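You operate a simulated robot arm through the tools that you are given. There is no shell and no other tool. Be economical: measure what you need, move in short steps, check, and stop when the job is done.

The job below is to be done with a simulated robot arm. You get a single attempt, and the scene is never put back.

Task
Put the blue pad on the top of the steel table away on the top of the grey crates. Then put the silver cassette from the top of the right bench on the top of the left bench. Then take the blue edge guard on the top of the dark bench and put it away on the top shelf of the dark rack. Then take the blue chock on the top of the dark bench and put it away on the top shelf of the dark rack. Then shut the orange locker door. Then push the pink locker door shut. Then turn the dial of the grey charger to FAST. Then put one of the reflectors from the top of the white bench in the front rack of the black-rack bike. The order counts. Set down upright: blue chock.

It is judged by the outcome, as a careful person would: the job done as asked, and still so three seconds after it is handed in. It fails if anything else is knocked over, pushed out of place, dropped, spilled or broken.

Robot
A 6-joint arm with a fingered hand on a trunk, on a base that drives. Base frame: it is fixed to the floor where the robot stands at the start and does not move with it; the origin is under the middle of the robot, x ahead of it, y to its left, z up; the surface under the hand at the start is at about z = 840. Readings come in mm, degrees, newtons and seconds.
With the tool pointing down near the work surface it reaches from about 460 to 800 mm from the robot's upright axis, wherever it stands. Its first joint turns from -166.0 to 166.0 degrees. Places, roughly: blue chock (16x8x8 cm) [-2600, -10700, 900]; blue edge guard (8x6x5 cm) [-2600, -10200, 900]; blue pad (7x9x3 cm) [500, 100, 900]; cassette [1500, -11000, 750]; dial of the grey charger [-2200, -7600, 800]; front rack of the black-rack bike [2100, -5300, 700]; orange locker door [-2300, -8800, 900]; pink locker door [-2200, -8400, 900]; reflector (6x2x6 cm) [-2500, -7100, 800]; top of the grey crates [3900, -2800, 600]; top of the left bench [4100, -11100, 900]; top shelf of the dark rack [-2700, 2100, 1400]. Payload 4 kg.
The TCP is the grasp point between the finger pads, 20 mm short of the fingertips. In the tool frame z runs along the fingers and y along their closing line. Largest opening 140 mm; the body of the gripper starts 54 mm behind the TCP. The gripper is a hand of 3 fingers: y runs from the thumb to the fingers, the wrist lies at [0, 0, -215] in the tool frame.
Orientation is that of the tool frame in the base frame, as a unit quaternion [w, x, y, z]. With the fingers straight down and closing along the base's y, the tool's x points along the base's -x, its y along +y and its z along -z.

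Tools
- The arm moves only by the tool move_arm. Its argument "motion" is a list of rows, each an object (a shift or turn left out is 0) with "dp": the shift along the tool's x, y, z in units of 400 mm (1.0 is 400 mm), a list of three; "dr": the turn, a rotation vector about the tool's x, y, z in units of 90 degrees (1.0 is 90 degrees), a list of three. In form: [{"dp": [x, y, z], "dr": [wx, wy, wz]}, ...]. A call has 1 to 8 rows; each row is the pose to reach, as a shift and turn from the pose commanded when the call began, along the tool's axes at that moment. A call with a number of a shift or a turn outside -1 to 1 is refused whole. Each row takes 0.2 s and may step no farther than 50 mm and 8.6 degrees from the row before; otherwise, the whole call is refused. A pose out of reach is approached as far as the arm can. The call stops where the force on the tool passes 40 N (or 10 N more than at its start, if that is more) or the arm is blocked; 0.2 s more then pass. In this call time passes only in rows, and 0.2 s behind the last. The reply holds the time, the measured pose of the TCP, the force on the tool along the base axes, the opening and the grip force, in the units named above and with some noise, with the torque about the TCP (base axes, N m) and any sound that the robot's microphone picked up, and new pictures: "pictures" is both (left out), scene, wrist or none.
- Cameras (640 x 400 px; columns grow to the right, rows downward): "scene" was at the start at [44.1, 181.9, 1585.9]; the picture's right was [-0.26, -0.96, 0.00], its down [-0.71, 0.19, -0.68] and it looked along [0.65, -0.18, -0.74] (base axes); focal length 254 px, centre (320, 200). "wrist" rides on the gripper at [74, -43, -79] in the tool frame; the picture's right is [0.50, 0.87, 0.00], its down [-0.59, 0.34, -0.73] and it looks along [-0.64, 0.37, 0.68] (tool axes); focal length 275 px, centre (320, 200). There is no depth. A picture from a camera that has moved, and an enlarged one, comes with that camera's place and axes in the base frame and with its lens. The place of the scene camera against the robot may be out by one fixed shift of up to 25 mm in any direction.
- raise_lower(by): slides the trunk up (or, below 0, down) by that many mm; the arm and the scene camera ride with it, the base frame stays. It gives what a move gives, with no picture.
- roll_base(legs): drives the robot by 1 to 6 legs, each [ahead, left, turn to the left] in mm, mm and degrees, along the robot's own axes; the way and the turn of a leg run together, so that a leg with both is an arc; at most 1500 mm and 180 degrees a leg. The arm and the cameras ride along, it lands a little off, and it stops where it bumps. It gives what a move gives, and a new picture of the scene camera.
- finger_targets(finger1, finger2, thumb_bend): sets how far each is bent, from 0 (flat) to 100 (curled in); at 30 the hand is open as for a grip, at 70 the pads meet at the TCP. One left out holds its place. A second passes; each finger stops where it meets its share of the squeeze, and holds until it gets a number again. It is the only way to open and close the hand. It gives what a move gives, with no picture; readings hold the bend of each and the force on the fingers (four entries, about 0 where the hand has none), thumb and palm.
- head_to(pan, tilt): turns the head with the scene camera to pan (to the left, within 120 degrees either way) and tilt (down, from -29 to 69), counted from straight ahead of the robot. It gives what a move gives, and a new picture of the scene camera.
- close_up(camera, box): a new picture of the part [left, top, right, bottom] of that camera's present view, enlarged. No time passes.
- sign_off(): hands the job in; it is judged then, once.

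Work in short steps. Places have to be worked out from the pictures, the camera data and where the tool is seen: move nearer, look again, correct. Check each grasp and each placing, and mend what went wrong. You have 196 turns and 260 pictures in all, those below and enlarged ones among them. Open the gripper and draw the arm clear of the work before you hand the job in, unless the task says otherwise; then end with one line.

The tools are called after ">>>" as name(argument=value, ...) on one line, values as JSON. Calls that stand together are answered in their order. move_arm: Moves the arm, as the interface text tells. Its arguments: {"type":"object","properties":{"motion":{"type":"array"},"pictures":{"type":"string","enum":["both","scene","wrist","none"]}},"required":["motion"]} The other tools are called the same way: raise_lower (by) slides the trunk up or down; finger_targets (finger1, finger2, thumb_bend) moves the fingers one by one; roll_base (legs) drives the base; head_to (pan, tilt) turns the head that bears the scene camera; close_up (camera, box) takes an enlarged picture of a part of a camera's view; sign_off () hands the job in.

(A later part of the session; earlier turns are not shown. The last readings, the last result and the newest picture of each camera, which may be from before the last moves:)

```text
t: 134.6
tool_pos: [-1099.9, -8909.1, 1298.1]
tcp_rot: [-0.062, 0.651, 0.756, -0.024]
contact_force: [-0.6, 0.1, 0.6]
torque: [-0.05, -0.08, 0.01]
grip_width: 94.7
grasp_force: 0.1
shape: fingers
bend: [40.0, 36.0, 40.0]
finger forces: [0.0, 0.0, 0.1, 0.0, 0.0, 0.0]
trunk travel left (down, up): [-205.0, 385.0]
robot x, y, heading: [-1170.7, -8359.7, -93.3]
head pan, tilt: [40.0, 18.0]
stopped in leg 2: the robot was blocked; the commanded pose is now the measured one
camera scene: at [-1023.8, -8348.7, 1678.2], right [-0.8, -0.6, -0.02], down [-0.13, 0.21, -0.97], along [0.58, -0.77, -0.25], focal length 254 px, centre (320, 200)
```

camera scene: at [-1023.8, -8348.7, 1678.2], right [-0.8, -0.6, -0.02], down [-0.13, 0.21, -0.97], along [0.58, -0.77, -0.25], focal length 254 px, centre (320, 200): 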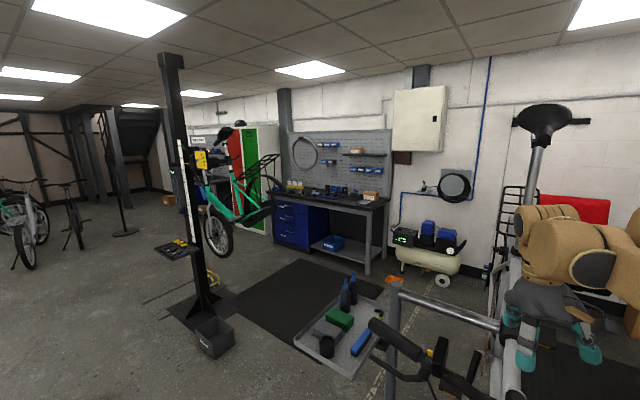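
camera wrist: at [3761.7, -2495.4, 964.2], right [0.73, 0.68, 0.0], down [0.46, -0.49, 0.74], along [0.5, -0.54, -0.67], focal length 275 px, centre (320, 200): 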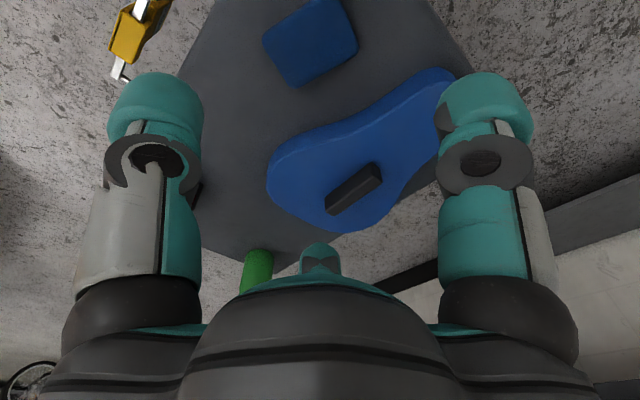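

Something blocked the sidestep. I'll look down to the left side of the base.

>>> head_to(pan=90, tilt=55)

>>> head_to(pan=15, tilt=65)

```text
t: 135.8
tool_pos: [-1126.5, -8900.0, 1306.3]
tcp_rot: [-0.045, 0.645, 0.763, -0.017]
contact_force: [2.7, -1.0, -0.9]
torque: [-0.05, 0.15, 0.03]
grip_width: 94.6
grasp_force: 0.1
shape: fingers
bend: [40.0, 36.0, 40.0]
finger forces: [0.0, 0.1, 0.1, 0.1, 0.0, 0.0]
trunk travel left (down, up): [-205.0, 385.0]
robot x, y, heading: [-1164.4, -8353.2, -92.5]
head pan, tilt: [90.0, 55.0]
camera scene: at [-973.8, -8282.9, 1616.9], right [-0.04, -1.0, 0.03], down [-0.8, 0.02, -0.6], along [0.6, -0.05, -0.8], focal length 254 px, centre (320, 200)
```

scene: 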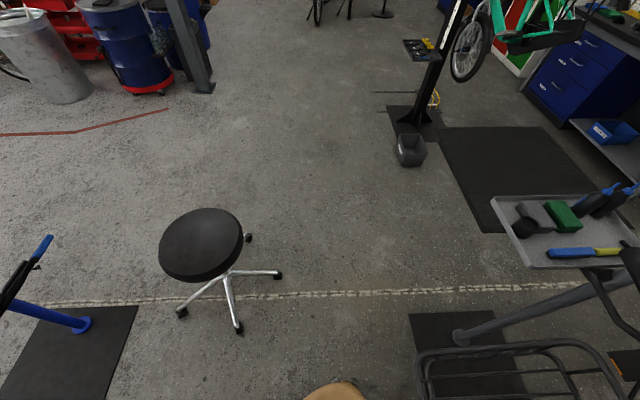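

```text
t: 137.3
tool_pos: [-1042.4, -8903.0, 1289.4]
tcp_rot: [-0.065, 0.625, 0.777, -0.024]
contact_force: [1.7, -0.2, -0.5]
torque: [-0.06, 0.08, 0.06]
grip_width: 94.7
grasp_force: 0.1
shape: fingers
bend: [40.0, 36.0, 40.0]
finger forces: [0.1, 0.1, 0.0, 0.0, 0.0, 0.0]
trunk travel left (down, up): [-205.0, 385.0]
robot x, y, heading: [-1158.9, -8332.6, -90.2]
head pan, tilt: [15.0, 65.0]
camera scene: at [-969.6, -8342.8, 1595.4], right [-0.97, -0.26, 0.0], down [-0.23, 0.87, -0.43], along [0.11, -0.42, -0.9], focal length 254 px, centre (320, 200)
```

scene: 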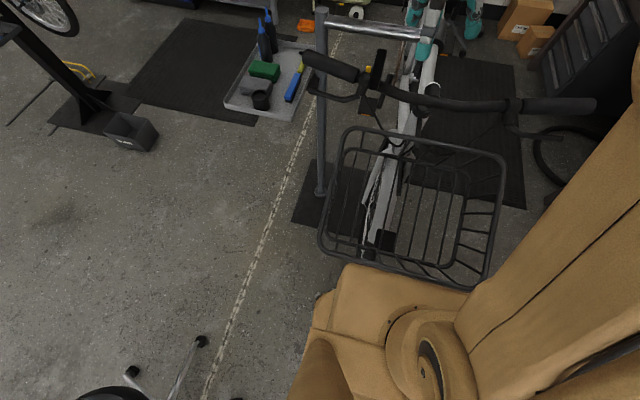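

The hand met the raised seatpost of the basket bike. I'll back straight away to clear it, then look.

>>> roll_base(legs=[[-230, 0, 0]])

>>> head_to(pan=15, tilt=30)

```text
t: 139.0
tool_pos: [-1100.4, -8710.4, 1292.4]
tcp_rot: [-0.06, 0.653, 0.754, -0.018]
contact_force: [-0.4, 0.0, 0.1]
torque: [0.01, -0.01, 0.02]
grip_width: 94.4
grasp_force: 0.1
shape: fingers
bend: [40.0, 36.0, 40.0]
finger forces: [0.0, 0.0, 0.0, 0.0, 0.0, 0.0]
trunk travel left (down, up): [-205.0, 385.0]
robot x, y, heading: [-1157.2, -8136.0, -93.8]
head pan, tilt: [15.0, 65.0]
camera scene: at [-968.0, -8173.5, 1594.4], right [-0.98, -0.19, 0.0], down [-0.17, 0.89, -0.42], along [0.08, -0.42, -0.91], focal length 254 px, centre (320, 200)
```

scene: 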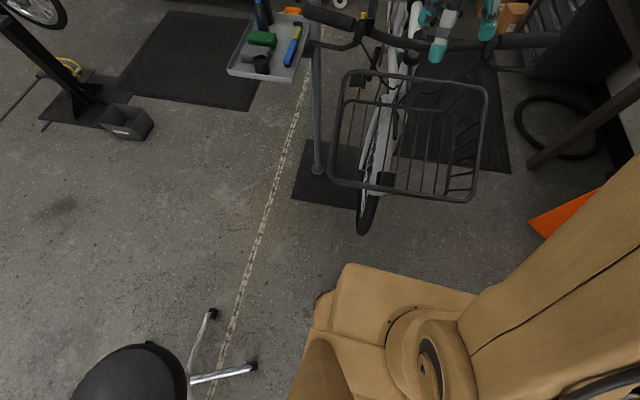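

```text
t: 140.0
tool_pos: [-1101.2, -8709.2, 1292.7]
tcp_rot: [-0.061, 0.653, 0.755, -0.017]
contact_force: [-0.1, 0.1, 0.1]
torque: [-0.03, -0.02, 0.03]
grip_width: 94.7
grasp_force: 0.0
shape: fingers
bend: [40.0, 36.0, 40.0]
finger forces: [0.0, 0.1, 0.0, 0.0, 0.1, 0.0]
trunk travel left (down, up): [-205.0, 385.0]
robot x, y, heading: [-1157.4, -8134.8, -94.2]
head pan, tilt: [15.0, 30.0]
camera scene: at [-962.4, -8203.9, 1641.9], right [-0.98, -0.19, 0.0], down [-0.1, 0.49, -0.87], along [0.17, -0.85, -0.5], focal length 254 px, centre (320, 200)
```

scene: 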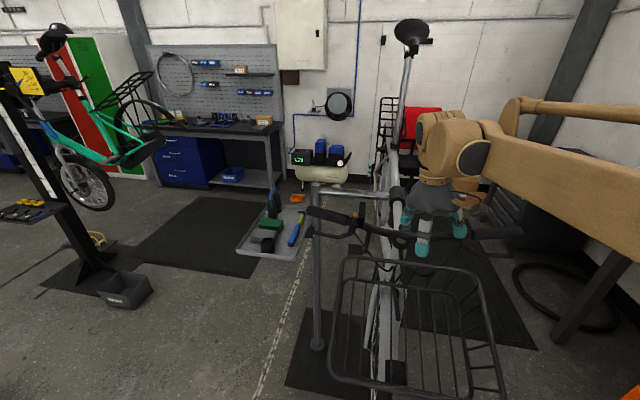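

I'm clear. The base is about 360 wide, so I'll turn to heading 0 and pass between stool (y>−8100) and basket (y<−8600) moving straight ahead. First the turn.

>>> roll_base(legs=[[0, 0, 94.2]])

>>> head_to(pan=-5, tilt=50)

```text
t: 144.4
tool_pos: [-588.7, -8030.6, 1291.9]
tcp_rot: [-0.029, -0.112, 0.992, -0.057]
contact_force: [-0.4, 0.6, -0.5]
torque: [0.0, 0.01, 0.02]
grip_width: 94.6
grasp_force: 0.0
shape: fingers
bend: [40.0, 36.0, 40.0]
finger forces: [0.0, 0.1, 0.1, 0.1, 0.0, 0.0]
trunk travel left (down, up): [-205.0, 385.0]
robot x, y, heading: [-1159.5, -8132.0, 0.9]
head pan, tilt: [15.0, 30.0]
camera scene: at [-1106.1, -7907.1, 1642.0], right [0.27, -0.96, 0.0], down [-0.48, -0.14, -0.87], along [0.83, 0.24, -0.5], focal length 254 px, centre (320, 200)
```

scene: 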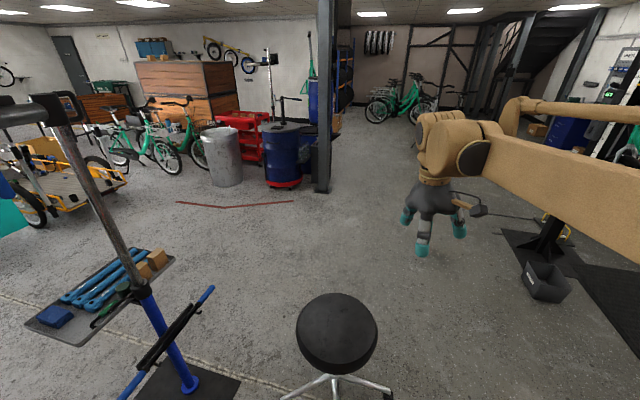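

```text
t: 145.3
tool_pos: [-588.1, -8029.6, 1291.8]
tcp_rot: [-0.028, -0.112, 0.992, -0.056]
contact_force: [-0.1, -0.3, 0.2]
torque: [-0.01, -0.02, 0.01]
grip_width: 94.6
grasp_force: 0.0
shape: fingers
bend: [40.0, 36.0, 40.0]
finger forces: [0.0, 0.0, 0.0, 0.0, 0.1, 0.0]
trunk travel left (down, up): [-205.0, 385.0]
robot x, y, heading: [-1154.6, -8135.3, 0.8]
head pan, tilt: [-5.0, 50.0]
camera scene: at [-1116.2, -7937.4, 1612.5], right [-0.07, -1.0, 0.0], down [-0.76, 0.06, -0.64], along [0.64, -0.05, -0.77], focal length 254 px, centre (320, 200)
```

scene: 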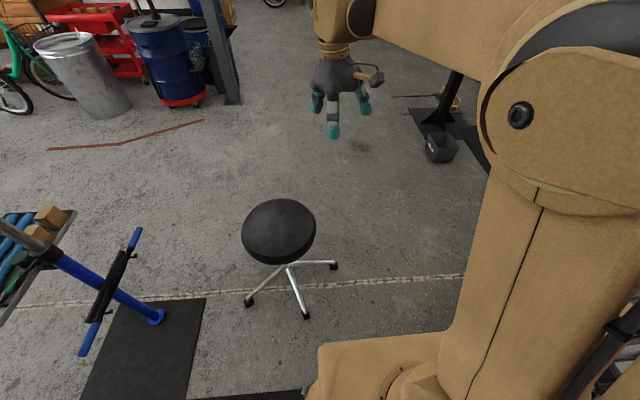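

Stool's nearest castor is at y≈−8082. I'll sidestep right 205 and drive ahead through the gap.

>>> roll_base(legs=[[0, -205, -0.8], [1350, 0, 0], [0, 0, -90]])

>>> head_to(pan=20, tilt=30)

```text
t: 146.9
tool_pos: [-585.3, -8226.5, 1291.7]
tcp_rot: [-0.031, -0.104, 0.992, -0.06]
contact_force: [0.0, 0.0, -0.3]
torque: [-0.03, -0.01, -0.01]
grip_width: 94.6
grasp_force: 0.1
shape: fingers
bend: [40.0, 36.0, 40.0]
finger forces: [0.1, 0.0, 0.1, 0.0, 0.0, 0.0]
trunk travel left (down, up): [-205.0, 385.0]
robot x, y, heading: [-1153.6, -8326.5, -0.2]
head pan, tilt: [-5.0, 50.0]
stopped in leg 1: the robot was blocked; the commanded pose is now the measured one
camera scene: at [-1111.9, -8123.6, 1611.3], right [-0.09, -1.0, 0.01], down [-0.76, 0.07, -0.64], along [0.64, -0.06, -0.77], focal length 254 px, centre (320, 200)
```

scene: 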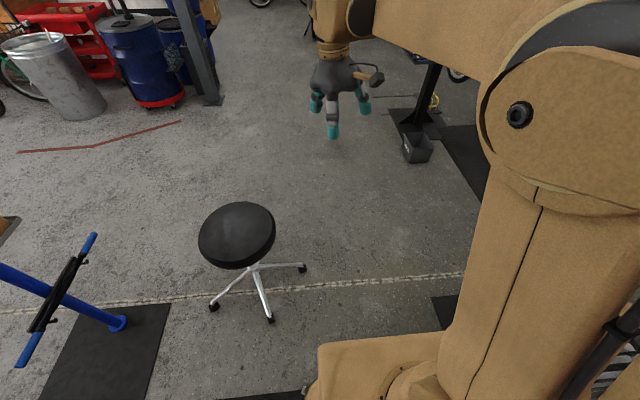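

```text
t: 147.8
tool_pos: [-586.3, -8225.8, 1291.0]
tcp_rot: [-0.03, -0.105, 0.992, -0.059]
contact_force: [-0.9, -0.3, -0.5]
torque: [0.0, 0.0, 0.03]
grip_width: 94.8
grasp_force: 0.0
shape: fingers
bend: [40.0, 36.0, 40.0]
finger forces: [0.1, 0.1, 0.0, 0.0, 0.0, 0.1]
trunk travel left (down, up): [-205.0, 385.0]
robot x, y, heading: [-1156.3, -8333.4, -0.4]
head pan, tilt: [20.0, 30.0]
camera scene: at [-1103.4, -8085.2, 1640.2], right [0.34, -0.94, 0.01], down [-0.47, -0.18, -0.86], along [0.81, 0.29, -0.5], focal length 254 px, centre (320, 200)
```

scene: 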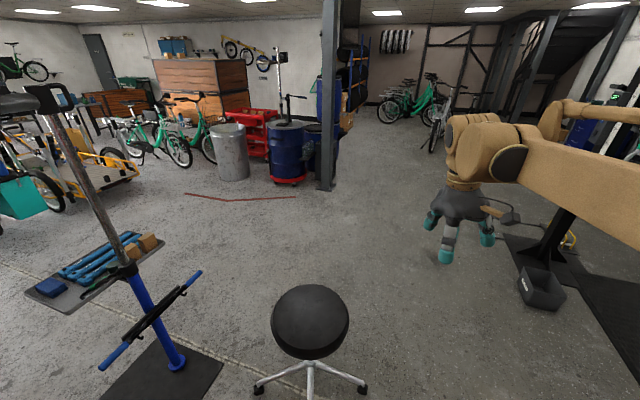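

The right side protrudes and doesn't fit here. I'll take the wide way instead: north lane at y≈−5900, east to x≈500, then south.

>>> roll_base(legs=[[0, 200, 0], [-290, 0, 0], [0, 1450, 0], [0, 780, 0], [1400, 0, 0], [550, 0, 0]])

```text
t: 155.7
tool_pos: [-838.8, -7160.4, 1314.9]
tcp_rot: [-0.04, 0.019, 0.997, -0.069]
contact_force: [-2.8, -2.3, 1.8]
torque: [0.1, -0.2, -0.05]
grip_width: 94.7
grasp_force: 0.0
shape: fingers
bend: [40.0, 36.0, 40.0]
finger forces: [0.0, 0.1, 0.0, 0.0, 0.0, 0.0]
trunk travel left (down, up): [-205.0, 385.0]
robot x, y, heading: [-1363.8, -7141.7, -13.4]
head pan, tilt: [20.0, 30.0]
stopped in leg 3: the robot was blocked; the commanded pose is now the measured one
camera scene: at [-1416.9, -7099.3, 1670.5], right [0.11, -0.99, -0.09], down [-0.41, 0.04, -0.91], along [0.9, 0.14, -0.4], focal length 254 px, centre (320, 200)
```

scene: 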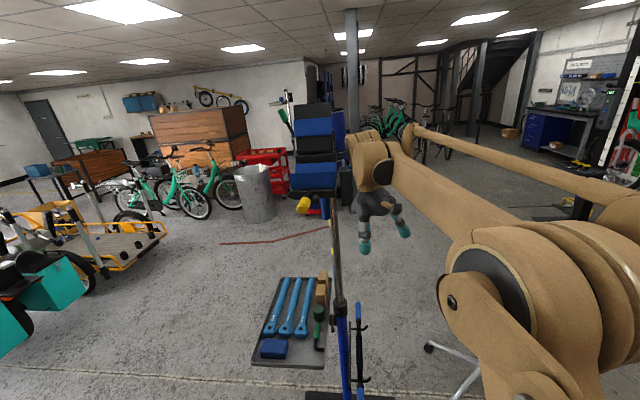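

The extended hand bumped the work stand's post. I'll back off right at once and check the stand.

>>> roll_base(legs=[[-150, -250, 0]])

```text
t: 156.4
tool_pos: [-536.2, -7195.4, 1194.6]
tcp_rot: [-0.158, 0.128, 0.969, -0.143]
contact_force: [-2.6, 0.5, -1.0]
torque: [-0.06, -0.26, 0.06]
grip_width: 94.4
grasp_force: 0.1
shape: fingers
bend: [40.0, 36.0, 40.0]
finger forces: [0.0, 0.1, 0.0, 0.0, 0.0, 0.1]
trunk travel left (down, up): [-205.0, 385.0]
robot x, y, heading: [-1282.2, -7207.5, -26.5]
head pan, tilt: [20.0, 30.0]
stopped in leg 1: the robot was blocked; the commanded pose is now the measured one
camera scene: at [-1038.3, -7069.1, 1639.2], right [-0.11, -0.99, -0.02], down [-0.55, 0.08, -0.83], along [0.83, -0.08, -0.55], focal length 254 px, centre (320, 200)
```

scene: 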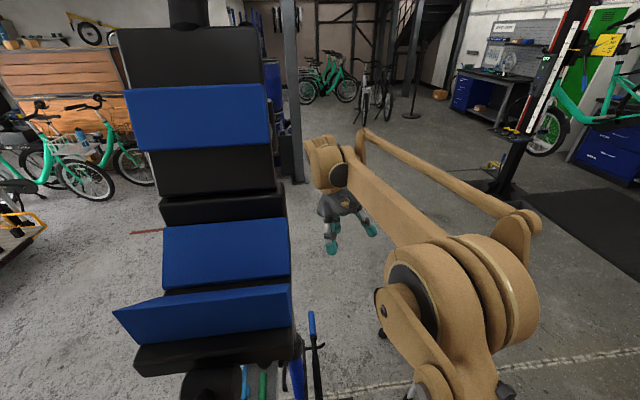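

The robot is swaying from the bump. I'll let it settle and view the stand and base.

>>> head_to(pan=40, tilt=45)

```text
t: 157.2
tool_pos: [-650.1, -7234.6, 1239.8]
tcp_rot: [-0.127, 0.134, 0.974, -0.131]
contact_force: [0.4, -8.6, -2.4]
torque: [0.53, 0.07, -0.16]
grip_width: 94.8
grasp_force: 0.0
shape: fingers
bend: [40.0, 36.0, 40.0]
finger forces: [0.0, 0.0, 0.1, 0.0, 0.0, 0.0]
trunk travel left (down, up): [-205.0, 385.0]
robot x, y, heading: [-1311.1, -7220.0, -26.7]
head pan, tilt: [40.0, 45.0]
camera scene: at [-1185.5, -7028.3, 1621.9], right [0.23, -0.97, -0.01], down [-0.68, -0.16, -0.71], along [0.69, 0.17, -0.7], focal length 254 px, centre (320, 200)
```

scene: 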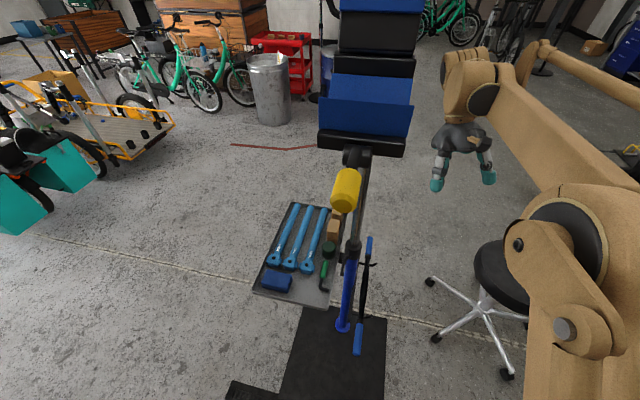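

The stand is still in place and the sway is dying out. I'll turn to heading −90 (hand away from the stand), then reverse north along the lane I came.

>>> roll_base(legs=[[0, 0, -63.3]])

```text
t: 158.5
tool_pos: [-716.9, -7168.0, 1237.1]
tcp_rot: [-0.07, 0.237, 0.956, -0.158]
contact_force: [2.7, 3.7, -0.6]
torque: [-0.23, 0.25, 0.04]
grip_width: 95.6
grasp_force: 0.0
shape: fingers
bend: [40.0, 36.0, 40.0]
finger forces: [0.0, 0.1, 0.0, 0.1, 0.1, 0.1]
trunk travel left (down, up): [-205.0, 385.0]
robot x, y, heading: [-1283.2, -7168.0, -37.6]
head pan, tilt: [40.0, 45.0]
stopped in leg 1: the robot was blocked; the commanded pose is now the measured one
camera scene: at [-1129.3, -6979.2, 1619.6], right [0.04, -1.0, 0.01], down [-0.7, -0.04, -0.71], along [0.71, 0.02, -0.7], focal length 254 px, centre (320, 200)
```

scene: 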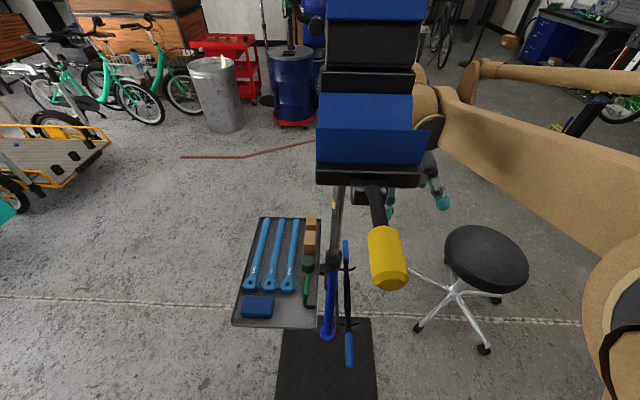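

Still blocked; I need to see what the hand touches, via the wrist camera.

>>> close_up(camera="wrist", box=[0, 0, 640, 400])

>>> head_to(pan=10, tilt=40)

```text
1.00 times, centred on (320, 200) of wrist (not enlarged: the box is as wide or as high as the picture)
camera zoom: at [-784.3, -7147.1, 1330.0], right [-0.07, 0.96, -0.26], down [0.82, 0.2, 0.54], along [0.57, -0.18, -0.8], focal length 275 px, centre (320, 200)
```

zoom: 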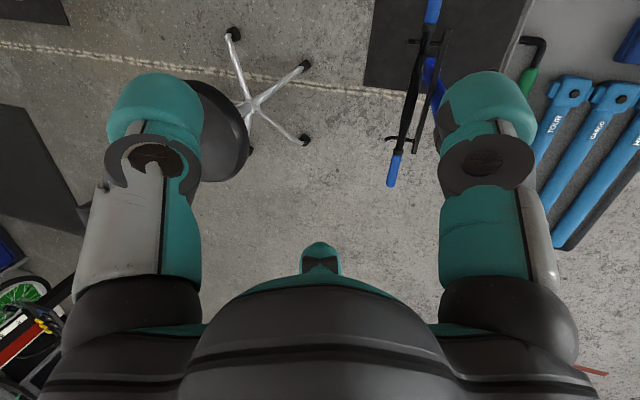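

```text
t: 159.4
tool_pos: [-680.7, -7219.1, 1226.5]
tcp_rot: [-0.084, 0.249, 0.953, -0.152]
contact_force: [-0.3, 0.6, 0.2]
torque: [-0.01, -0.05, 0.04]
grip_width: 95.1
grasp_force: 0.0
shape: fingers
bend: [40.0, 36.0, 40.0]
finger forces: [0.0, 0.0, 0.0, 0.1, 0.1, 0.1]
trunk travel left (down, up): [-205.0, 385.0]
robot x, y, heading: [-1275.9, -7184.2, -39.0]
head pan, tilt: [10.0, 40.0]
camera scene: at [-1107.4, -7054.5, 1626.6], right [-0.48, -0.87, 0.0], down [-0.56, 0.31, -0.77], along [0.67, -0.37, -0.64], focal length 254 px, centre (320, 200)
```

scene: 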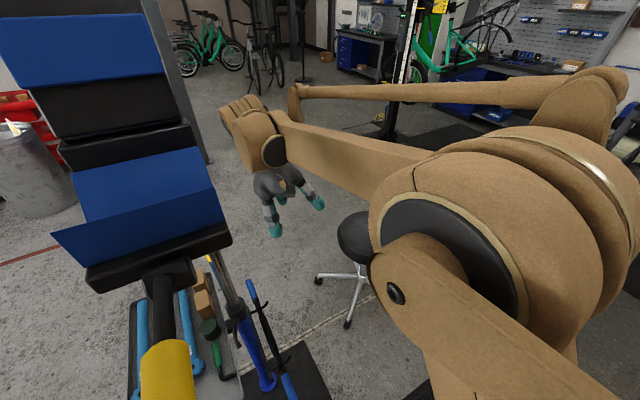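

The clamp lies left of the hand, so the base probably touches the stand's floor plate. I'll slide away to the south-west.

>>> roll_base(legs=[[-120, -260, 0]])

```text
t: 161.4
tool_pos: [-942.9, -7350.7, 1227.6]
tcp_rot: [-0.083, 0.247, 0.953, -0.152]
contact_force: [-0.2, 0.8, 1.0]
torque: [-0.01, -0.02, -0.02]
grip_width: 95.0
grasp_force: 0.0
shape: fingers
bend: [40.0, 36.0, 40.0]
finger forces: [0.1, 0.0, 0.1, 0.1, 0.0, 0.0]
trunk travel left (down, up): [-205.0, 385.0]
robot x, y, heading: [-1536.0, -7316.4, -38.9]
head pan, tilt: [10.0, 40.0]
camera scene: at [-1370.9, -7186.6, 1626.8], right [-0.48, -0.88, 0.0], down [-0.56, 0.31, -0.77], along [0.67, -0.37, -0.64], focal length 254 px, centre (320, 200)
```

scene: 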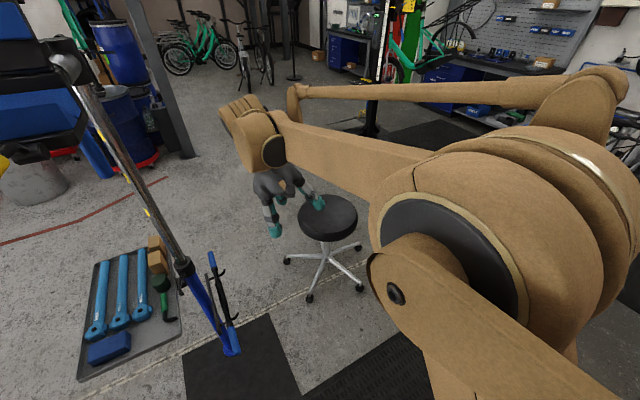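

Free and the stand is unmoved. Now turn to −90, reverse north to y≈−5750, sidestep east to x≈450.

>>> roll_base(legs=[[0, 0, -51.1], [-1450, 0, 0], [-100, 0, 0], [0, 1000, 0], [0, 1000, 0]])

```text
t: 181.2
tool_pos: [785.7, -6167.2, 1226.9]
tcp_rot: [-0.14, 0.623, 0.763, -0.105]
contact_force: [-0.6, 0.3, 0.2]
torque: [0.0, -0.01, 0.0]
grip_width: 94.9
grasp_force: 0.1
shape: fingers
bend: [40.0, 36.0, 40.0]
finger forces: [0.0, 0.0, 0.0, 0.0, 0.0, 0.0]
trunk travel left (down, up): [-205.0, 385.0]
robot x, y, heading: [426.5, -5697.6, -88.4]
head pan, tilt: [10.0, 40.0]
camera scene: at [617.0, -5742.1, 1626.6], right [-0.98, -0.2, 0.0], down [-0.13, 0.63, -0.77], along [0.16, -0.75, -0.64], focal length 254 px, centre (320, 200)
```

scene: 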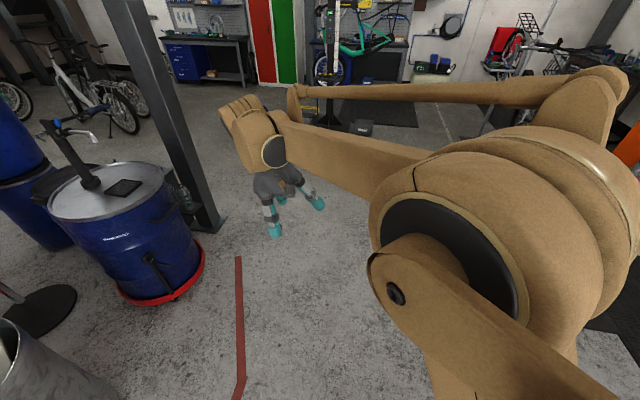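

Now south along x≈430.

>>> roll_base(legs=[[0, 0, -1.6], [1450, 0, 0], [1300, 0, 0]])

>>> head_to(pan=15, tilt=25)

```text
t: 194.9
tool_pos: [722.1, -8930.4, 1226.6]
tcp_rot: [-0.143, 0.643, 0.746, -0.1]
contact_force: [0.4, 0.2, 0.3]
torque: [-0.01, 0.0, 0.01]
grip_width: 95.1
grasp_force: 0.1
shape: fingers
bend: [40.0, 36.0, 40.0]
finger forces: [0.0, 0.0, 0.0, 0.1, 0.1, 0.0]
trunk travel left (down, up): [-205.0, 385.0]
robot x, y, heading: [386.4, -8445.2, -91.0]
head pan, tilt: [10.0, 40.0]
camera scene: at [575.6, -8497.9, 1626.6], right [-0.99, -0.15, 0.0], down [-0.1, 0.64, -0.77], along [0.12, -0.76, -0.64], focal length 254 px, centre (320, 200)
```

scene: 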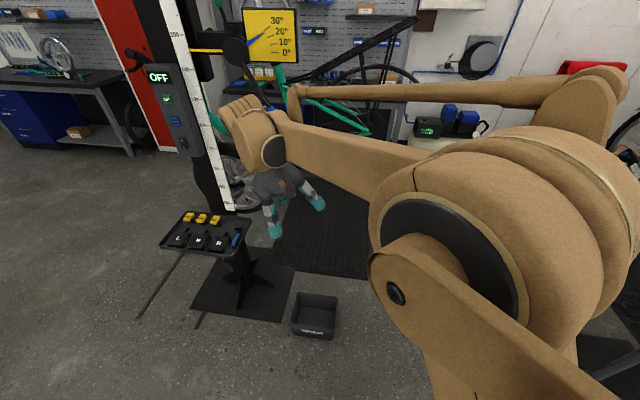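

```text
t: 195.7
tool_pos: [721.3, -8929.9, 1225.9]
tcp_rot: [-0.143, 0.643, 0.746, -0.099]
contact_force: [-0.1, 0.1, 0.8]
torque: [-0.01, -0.03, -0.01]
grip_width: 95.1
grasp_force: 0.0
shape: fingers
bend: [40.0, 36.0, 40.0]
finger forces: [0.0, 0.1, 0.0, 0.1, 0.0, 0.0]
trunk travel left (down, up): [-205.0, 385.0]
robot x, y, heading: [389.5, -8440.4, -91.2]
head pan, tilt: [15.0, 25.0]
camera scene: at [584.5, -8503.1, 1649.9], right [-0.97, -0.24, 0.0], down [-0.1, 0.41, -0.91], along [0.22, -0.88, -0.42], focal length 254 px, centre (320, 200)
```

scene: 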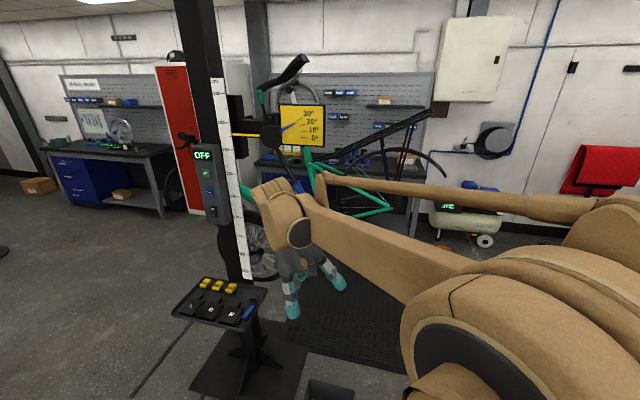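

The bike on the post spans from about (1200,−9240) to (410,−9740), so the east side is wider. I'll go around it: back, east to x≈2200, then south.

>>> roll_base(legs=[[-250, 0, 1.2], [0, 1450, 0], [0, 400, 0], [1450, 0, 0]])

>>> head_to(pan=-10, tilt=25)

```text
t: 213.1
tool_pos: [2546.0, -10125.7, 1226.2]
tcp_rot: [-0.141, 0.637, 0.751, -0.102]
contact_force: [-0.9, -0.3, -0.2]
torque: [0.01, -0.03, 0.0]
grip_width: 95.0
grasp_force: 0.0
shape: fingers
bend: [40.0, 36.0, 40.0]
finger forces: [0.1, 0.0, 0.0, 0.1, 0.1, 0.1]
trunk travel left (down, up): [-205.0, 385.0]
robot x, y, heading: [2198.8, -9643.2, -90.4]
head pan, tilt: [15.0, 25.0]
camera scene: at [2402.2, -9699.9, 1649.9], right [-0.97, -0.25, 0.0], down [-0.11, 0.41, -0.91], along [0.23, -0.88, -0.42], focal length 254 px, centre (320, 200)
```

scene: 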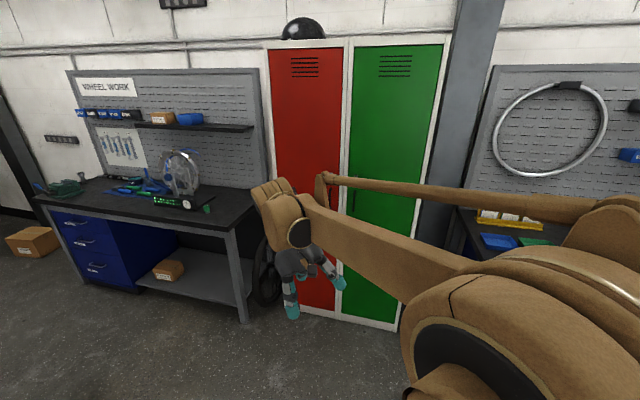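

```text
t: 213.9
tool_pos: [2546.3, -10124.1, 1227.0]
tcp_rot: [-0.142, 0.637, 0.751, -0.101]
contact_force: [-0.4, 0.1, 0.2]
torque: [0.0, 0.0, 0.02]
grip_width: 95.2
grasp_force: 0.0
shape: fingers
bend: [40.0, 36.0, 40.0]
finger forces: [0.1, 0.1, 0.0, 0.0, 0.0, 0.1]
trunk travel left (down, up): [-205.0, 385.0]
robot x, y, heading: [2201.1, -9642.2, -90.3]
head pan, tilt: [-10.0, 25.0]
camera scene: at [2362.5, -9701.1, 1649.9], right [-0.98, 0.18, 0.0], down [0.08, 0.42, -0.91], along [-0.16, -0.89, -0.42], focal length 254 px, centre (320, 200)
```

scene: 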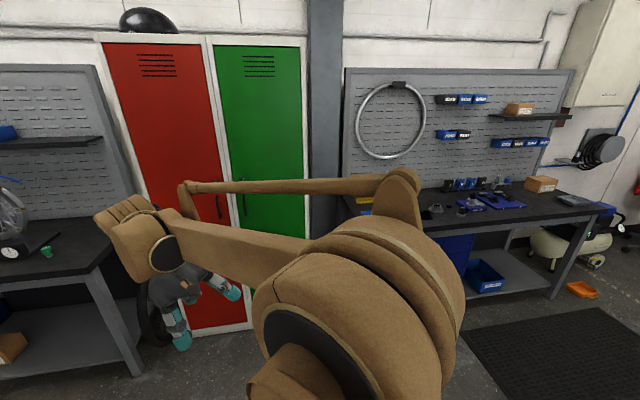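

I'll first straighten the tool (it's tilted about 20° from the bumps), then bring the hand in front of the robot.

>>> move_arm(motion=[{"dr": [-0.072, -0.018, 0]}, {"dr": [-0.145, -0.037, 0]}, {"dr": [-0.217, -0.055, 0]}], pictures="none")

>>> roll_base(legs=[[300, 0, 0], [0, -650, 0]])

```text
t: 214.7
tool_pos: [2544.4, -10125.6, 1227.3]
tcp_rot: [0.002, 0.647, 0.763, 0.001]
contact_force: [-0.2, -0.2, 0.2]
torque: [0.01, -0.01, -0.02]
grip_width: 94.9
grasp_force: 0.1
shape: fingers
bend: [40.0, 36.0, 40.0]
finger forces: [0.0, 0.0, 0.0, 0.0, 0.1, 0.0]
trunk travel left (down, up): [-205.0, 385.0]
robot x, y, heading: [2200.0, -9641.5, -90.4]
head pan, tilt: [-10.0, 25.0]
```

```text
t: 218.8
tool_pos: [2083.3, -10275.2, 1260.3]
tcp_rot: [0.045, 0.597, 0.801, -0.029]
contact_force: [-0.8, -2.7, -0.4]
torque: [0.13, -0.07, 0.05]
grip_width: 95.2
grasp_force: 0.0
shape: fingers
bend: [40.0, 36.0, 40.0]
finger forces: [0.0, 0.1, 0.0, 0.0, 0.0, 0.1]
trunk travel left (down, up): [-205.0, 385.0]
robot x, y, heading: [1713.8, -9951.6, -83.7]
head pan, tilt: [-10.0, 25.0]
stopped in leg 2: the robot was blocked; the commanded pose is now the measured one
camera scene: at [1809.0, -9971.5, 1661.2], right [-1.0, 0.07, -0.05], down [0.07, 0.41, -0.91], along [-0.04, -0.91, -0.41], focal length 254 px, centre (320, 200)
```

scene: 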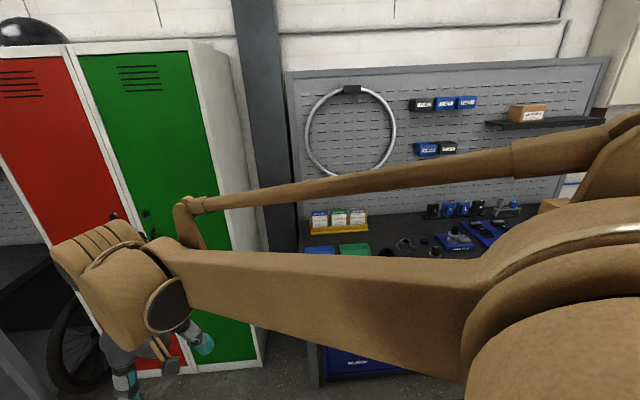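

The elbow likely met the hanging bike. I'll move left again and check.

>>> roll_base(legs=[[0, 200, 0]])

>>> head_to(pan=-110, tilt=20)

```text
t: 220.4
tool_pos: [2312.2, -10262.8, 1247.8]
tcp_rot: [0.034, 0.594, 0.804, -0.03]
contact_force: [0.6, 0.1, -0.2]
torque: [0.04, 0.03, 0.01]
grip_width: 94.7
grasp_force: 0.1
shape: fingers
bend: [40.0, 36.0, 40.0]
finger forces: [0.0, 0.0, 0.0, 0.0, 0.1, 0.0]
trunk travel left (down, up): [-205.0, 385.0]
robot x, y, heading: [1917.9, -9930.4, -83.1]
head pan, tilt: [-10.0, 25.0]
camera scene: at [2088.4, -9967.7, 1649.7], right [-1.0, 0.05, 0.0], down [0.02, 0.42, -0.91], along [-0.05, -0.9, -0.42], focal length 254 px, centre (320, 200)
```

scene: 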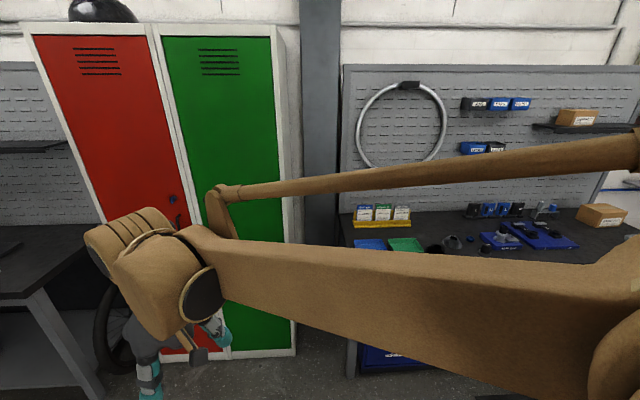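

```text
t: 222.2
tool_pos: [2312.6, -10262.0, 1248.6]
tcp_rot: [0.035, 0.593, 0.804, -0.03]
contact_force: [-1.5, 0.1, -1.2]
torque: [0.05, -0.01, 0.03]
grip_width: 94.8
grasp_force: 0.0
shape: fingers
bend: [40.0, 36.0, 40.0]
finger forces: [0.1, 0.0, 0.1, 0.0, 0.0, 0.0]
trunk travel left (down, up): [-205.0, 385.0]
robot x, y, heading: [1918.1, -9928.8, -83.5]
head pan, tilt: [-110.0, 20.0]
camera scene: at [2001.0, -9852.9, 1658.1], right [0.23, 0.97, 0.0], down [0.33, -0.08, -0.94], along [-0.92, 0.21, -0.34], focal length 254 px, centre (320, 200)
```

scene: 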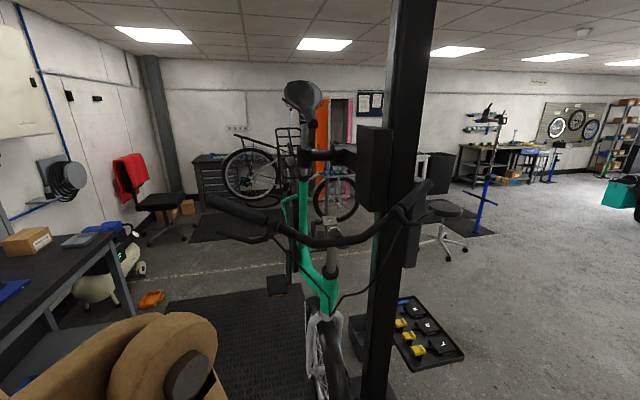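

The handlebar end is at about (1450, −9960), z≈1450. I'll go farther south first, then west in front of the bench.

>>> roll_base(legs=[[0, 0, -6.5], [430, 0, 0], [0, -430, 0]])

>>> head_to(pan=-10, tilt=40)

```text
t: 227.6
tool_pos: [1829.5, -10736.2, 1250.4]
tcp_rot: [0.033, 0.646, 0.762, -0.032]
contact_force: [0.1, -0.7, -0.3]
torque: [-0.01, 0.01, 0.0]
grip_width: 95.0
grasp_force: 0.1
shape: fingers
bend: [40.0, 36.0, 40.0]
finger forces: [0.0, 0.1, 0.0, 0.0, 0.1, 0.0]
trunk travel left (down, up): [-205.0, 385.0]
robot x, y, heading: [1480.9, -10350.9, -90.6]
head pan, tilt: [-110.0, 20.0]
camera scene: at [1573.4, -10289.9, 1658.2], right [0.35, 0.94, 0.0], down [0.32, -0.12, -0.94], along [-0.88, 0.33, -0.34], focal length 254 px, centre (320, 200)
```

scene: 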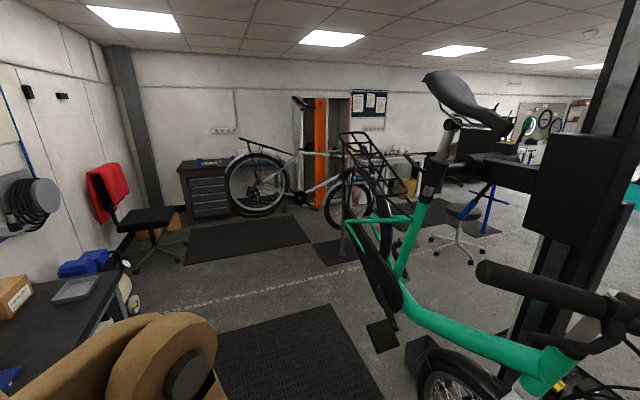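

```text
t: 229.4
tool_pos: [1831.0, -10736.0, 1249.7]
tcp_rot: [0.033, 0.645, 0.763, -0.033]
contact_force: [0.1, -0.6, 0.5]
torque: [0.01, -0.02, -0.01]
grip_width: 95.2
grasp_force: 0.0
shape: fingers
bend: [40.0, 36.0, 40.0]
finger forces: [0.1, 0.1, 0.1, 0.1, 0.0, 0.1]
trunk travel left (down, up): [-205.0, 385.0]
robot x, y, heading: [1481.1, -10353.8, -90.6]
head pan, tilt: [-10.0, 40.0]
camera scene: at [1645.8, -10406.3, 1626.7], right [-0.98, 0.19, 0.0], down [0.12, 0.63, -0.77], along [-0.14, -0.75, -0.64], focal length 254 px, centre (320, 200)
```

scene: 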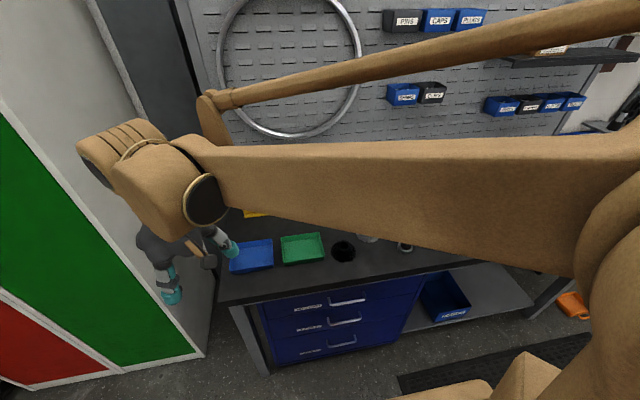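

The forearm hides the middle of the bench. I'll bring the hand to the right, in front, and look with the wrist camera too.

>>> move_arm(motion=[{"dp": [-0.013, -0.11, 0], "dr": [0, 0.03, 0]}, {"dp": [-0.026, -0.22, 0], "dr": [-0.005, 0.059, 0]}, {"dp": [-0.04, -0.33, 0], "dr": [-0.005, 0.059, 0]}, {"dp": [-0.053, -0.44, 0], "dr": [-0.005, 0.059, 0]}, {"dp": [-0.066, -0.55, 0], "dr": [-0.005, 0.059, 0]}, {"dp": [-0.08, -0.66, 0], "dr": [-0.005, 0.059, 0]}, {"dp": [-0.092, -0.77, 0], "dr": [-0.005, 0.059, 0]}, {"dp": [-0.105, -0.88, 0], "dr": [-0.005, 0.059, 0]}])

```text
t: 231.2
tool_pos: [1489.9, -10836.5, 1253.5]
tcp_rot: [0.001, 0.646, 0.763, 0.001]
contact_force: [0.4, 0.5, 0.1]
torque: [0.02, -0.02, 0.01]
grip_width: 95.1
grasp_force: 0.0
shape: fingers
bend: [40.0, 36.0, 40.0]
finger forces: [0.0, 0.0, 0.1, 0.1, 0.0, 0.0]
trunk travel left (down, up): [-205.0, 385.0]
robot x, y, heading: [1482.9, -10352.8, -90.7]
head pan, tilt: [-10.0, 40.0]
camera scene: at [1644.8, -10406.8, 1626.7], right [-0.98, 0.19, 0.0], down [0.12, 0.63, -0.77], along [-0.14, -0.75, -0.64], focal length 254 px, centre (320, 200)
camera wrist: at [1435.4, -10770.5, 1332.5], right [0.77, 0.64, 0.0], down [0.43, -0.52, 0.73], along [0.47, -0.57, -0.68], focal length 275 px, centre (320, 200)
```

scene: 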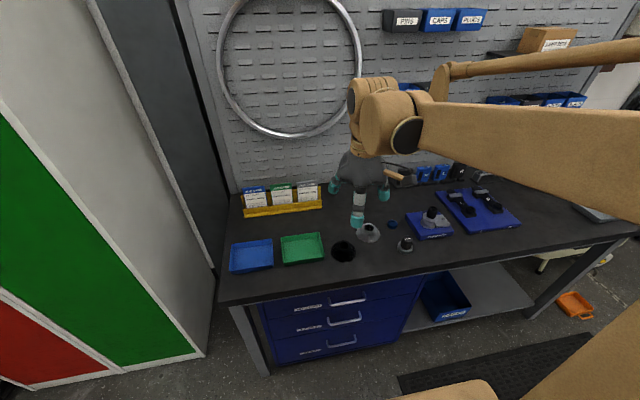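
wrist: 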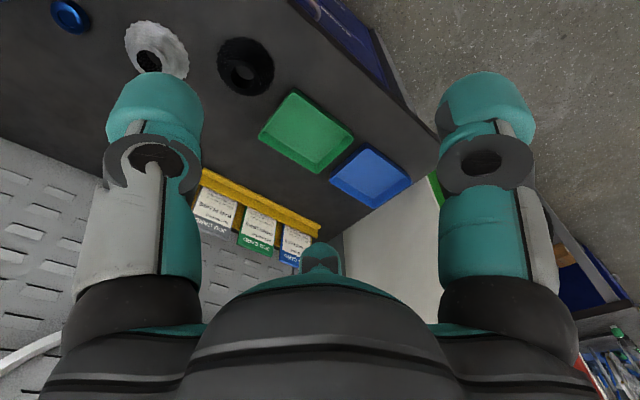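

The silver cassette is at about (1315, −11110), next to a black one. I'll zoom in for shape.

>>> close_up(camera="scene", box=[320, 180, 460, 268])

>>> close_up(camera="wrist", box=[40, 0, 300, 110])

```text
4.55 times, centred on (390, 224) of scene
camera zoom: at [1644.8, -10406.8, 1626.7], right [-0.98, 0.19, 0.0], down [0.12, 0.63, -0.77], along [-0.14, -0.75, -0.64], focal length 1155 px, centre (2, 91)
```

zoom: 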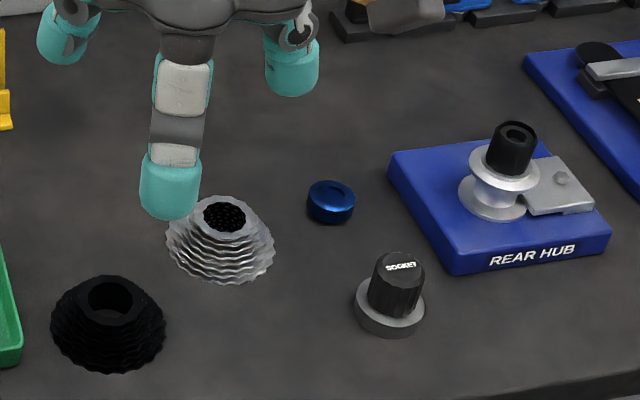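

```text
2.46 times, centred on (170, 55) of wrist
camera zoom: at [1435.4, -10770.5, 1332.5], right [0.77, 0.64, 0.0], down [0.43, -0.52, 0.73], along [0.47, -0.57, -0.68], focal length 678 px, centre (689, 557)
```

zoom: 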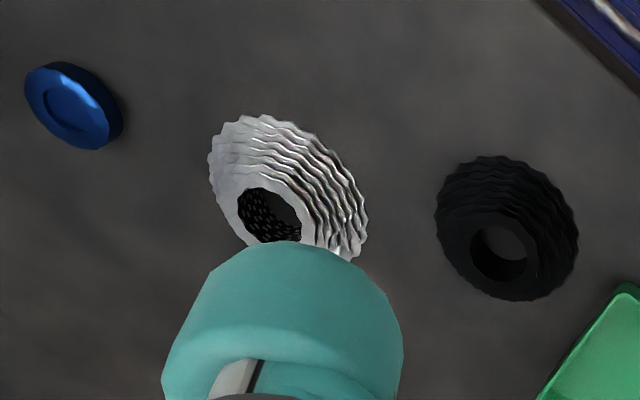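

The cassette is a cone about 106 mm wide at the base. I'll move the base closer so the reach is comfortable, then rotate the hand to close clear of the black one.

>>> roll_base(legs=[[0, -150, 0.6], [170, 0, 0]])

>>> move_arm(motion=[{"dp": [0, 0, 0.08], "dr": [0, 0, 0.09]}, {"dp": [0, 0, 0.16], "dr": [0, 0, 0.18]}, {"dp": [0, 0, 0.24], "dr": [0, 0, 0.27]}, {"dp": [0, 0, 0.32], "dr": [0, 0, 0.36]}, {"dp": [0, 0, 0.4], "dr": [0, 0, 0.45]}, {"dp": [0, 0, 0.48], "dr": [0, 0, 0.54]}, {"dp": [0, 0, 0.56], "dr": [0, 0, 0.62]}, {"dp": [0, 0, 0.64], "dr": [0, 0, 0.667]}])

```text
t: 233.6
tool_pos: [1347.6, -11007.3, 1254.1]
tcp_rot: [0.0, 0.642, 0.767, 0.0]
contact_force: [-0.3, -0.1, -0.8]
torque: [0.04, 0.0, 0.03]
grip_width: 95.1
grasp_force: 0.0
shape: fingers
bend: [40.0, 36.0, 40.0]
finger forces: [0.1, 0.0, 0.0, 0.1, 0.1, 0.1]
trunk travel left (down, up): [-205.0, 385.0]
robot x, y, heading: [1335.1, -10521.2, -90.0]
head pan, tilt: [-10.0, 40.0]
camera scene: at [1497.4, -10576.3, 1626.6], right [-0.98, 0.17, 0.0], down [0.11, 0.63, -0.77], along [-0.13, -0.75, -0.64], focal length 254 px, centre (320, 200)
```

scene: 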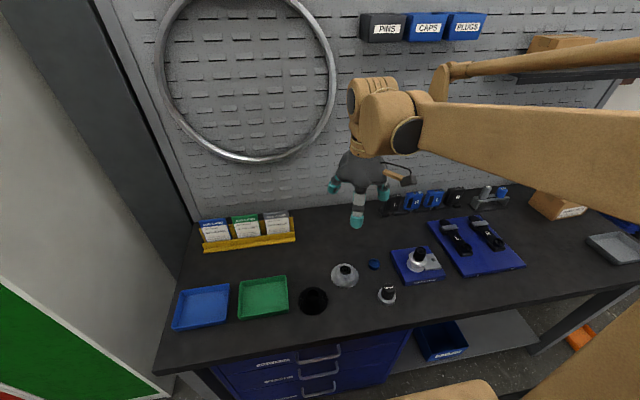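

```text
t: 235.4
tool_pos: [1348.3, -11006.0, 998.7]
tcp_rot: [0.0, 0.939, 0.343, 0.001]
contact_force: [-0.1, 0.0, -0.5]
torque: [-0.01, 0.0, -0.01]
grip_width: 94.8
grasp_force: 0.0
shape: fingers
bend: [40.0, 36.0, 40.0]
finger forces: [0.0, 0.0, 0.0, 0.0, 0.0, 0.0]
trunk travel left (down, up): [-205.0, 385.0]
robot x, y, heading: [1336.7, -10524.7, -89.9]
head pan, tilt: [-10.0, 40.0]
camera scene: at [1497.4, -10575.6, 1626.6], right [-0.98, 0.17, 0.0], down [0.11, 0.63, -0.77], along [-0.13, -0.75, -0.64], focal length 254 px, centre (320, 200)
camera wrist: at [1377.6, -10926.3, 1077.0], right [0.94, -0.34, 0.0], down [-0.23, -0.64, 0.73], along [-0.25, -0.69, -0.68], focal length 275 px, centre (320, 200)
```

scene: 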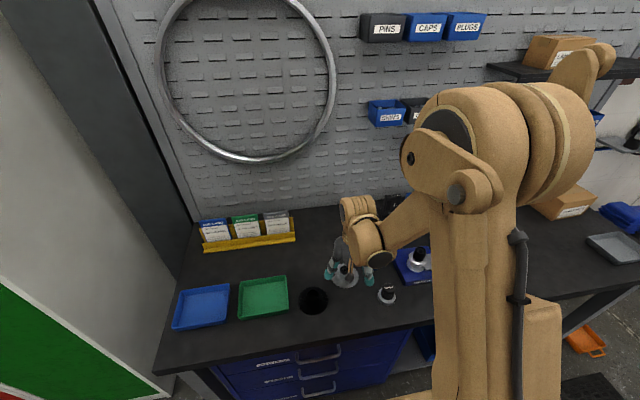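
wrist: 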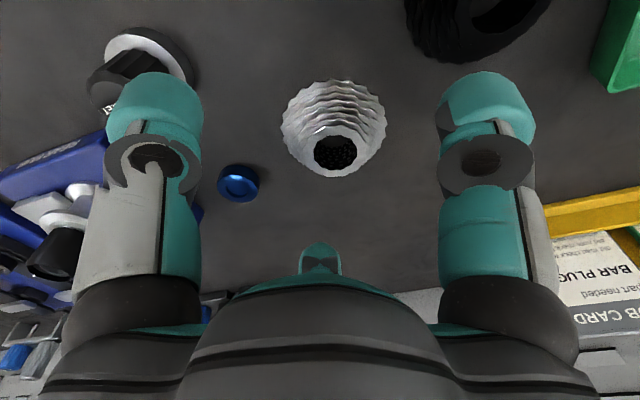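

I'll open the hand fully and approach to z≈880 above the cassette, then refine.

>>> finger_targets(finger1=30, finger2=30, thumb_bend=30)

>>> move_arm(motion=[{"dp": [-0.055, 0.045, 0.07]}, {"dp": [-0.11, 0.09, 0.14]}, {"dp": [-0.165, 0.136, 0.21]}, {"dp": [-0.2185, 0.182, 0.295]}])

```text
t: 236.4
tool_pos: [1347.9, -11006.3, 999.4]
tcp_rot: [-0.001, 0.939, 0.344, 0.001]
contact_force: [0.7, -0.2, 0.5]
torque: [0.0, -0.01, 0.01]
grip_width: 124.2
grasp_force: 0.0
shape: fingers
bend: [30.0, 30.0, 30.0]
finger forces: [0.1, 0.0, 0.1, 0.0, 0.0, 0.1]
trunk travel left (down, up): [-205.0, 385.0]
robot x, y, heading: [1335.4, -10522.6, -89.7]
head pan, tilt: [-10.0, 40.0]
```

```text
t: 237.4
tool_pos: [1332.3, -11116.8, 878.6]
tcp_rot: [0.0, 0.939, 0.344, 0.0]
contact_force: [0.0, -0.2, 3.8]
torque: [-0.04, 0.02, -0.01]
grip_width: 125.1
grasp_force: 1.6
shape: fingers
bend: [30.0, 30.0, 30.0]
finger forces: [1.0, 1.4, 0.0, 0.0, 1.4, 0.0]
trunk travel left (down, up): [-205.0, 385.0]
robot x, y, heading: [1332.4, -10523.5, -90.0]
head pan, tilt: [-10.0, 40.0]
camera scene: at [1497.3, -10573.7, 1626.8], right [-0.99, 0.17, 0.0], down [0.11, 0.63, -0.77], along [-0.13, -0.75, -0.64], focal length 254 px, centre (320, 200)
camera wrist: at [1359.6, -11035.5, 957.1], right [0.94, -0.34, 0.0], down [-0.23, -0.64, 0.73], along [-0.25, -0.69, -0.68], focal length 275 px, centre (320, 200)
```

scene: 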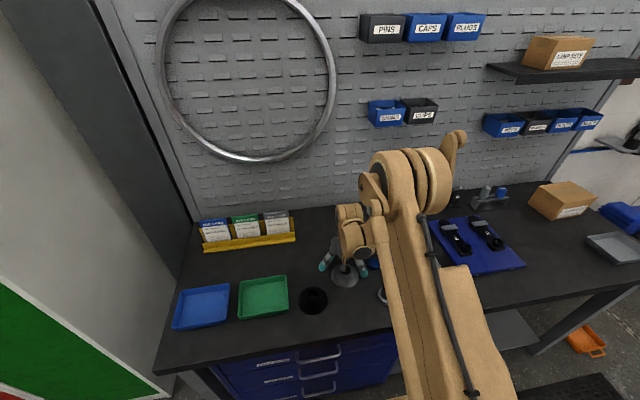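
wrist: 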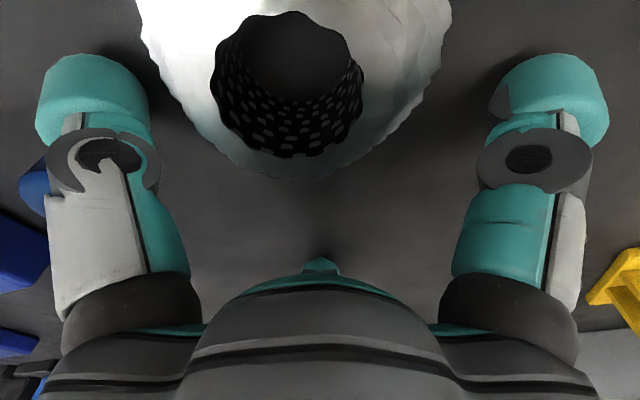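

The fingertips already touch: the bench is really at about z 857. Recomputing with that, the cassette centre is at (1342, −11062). I'll rise, shift and descend.

>>> move_arm(motion=[{"dp": [0, 0, -0.1]}, {"dp": [0, 0, -0.19]}, {"dp": [0.054, -0.045, -0.19]}, {"dp": [0.1075, -0.089, -0.19]}], pictures="wrist")

```text
t: 238.4
tool_pos: [1341.1, -11062.7, 955.9]
tcp_rot: [0.0, 0.939, 0.344, 0.0]
contact_force: [-0.3, -0.7, -0.7]
torque: [0.0, -0.01, 0.01]
grip_width: 124.3
grasp_force: 0.1
shape: fingers
bend: [30.0, 30.0, 30.0]
finger forces: [0.0, 0.1, 0.0, 0.1, 0.1, 0.0]
trunk travel left (down, up): [-205.0, 385.0]
robot x, y, heading: [1336.9, -10522.9, -89.9]
head pan, tilt: [-10.0, 40.0]
camera wrist: at [1370.0, -10982.0, 1033.6], right [0.94, -0.34, 0.0], down [-0.23, -0.64, 0.73], along [-0.25, -0.69, -0.68], focal length 275 px, centre (320, 200)
```

wrist: 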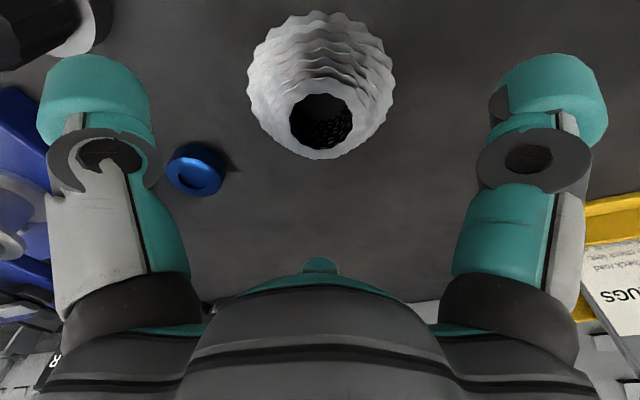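

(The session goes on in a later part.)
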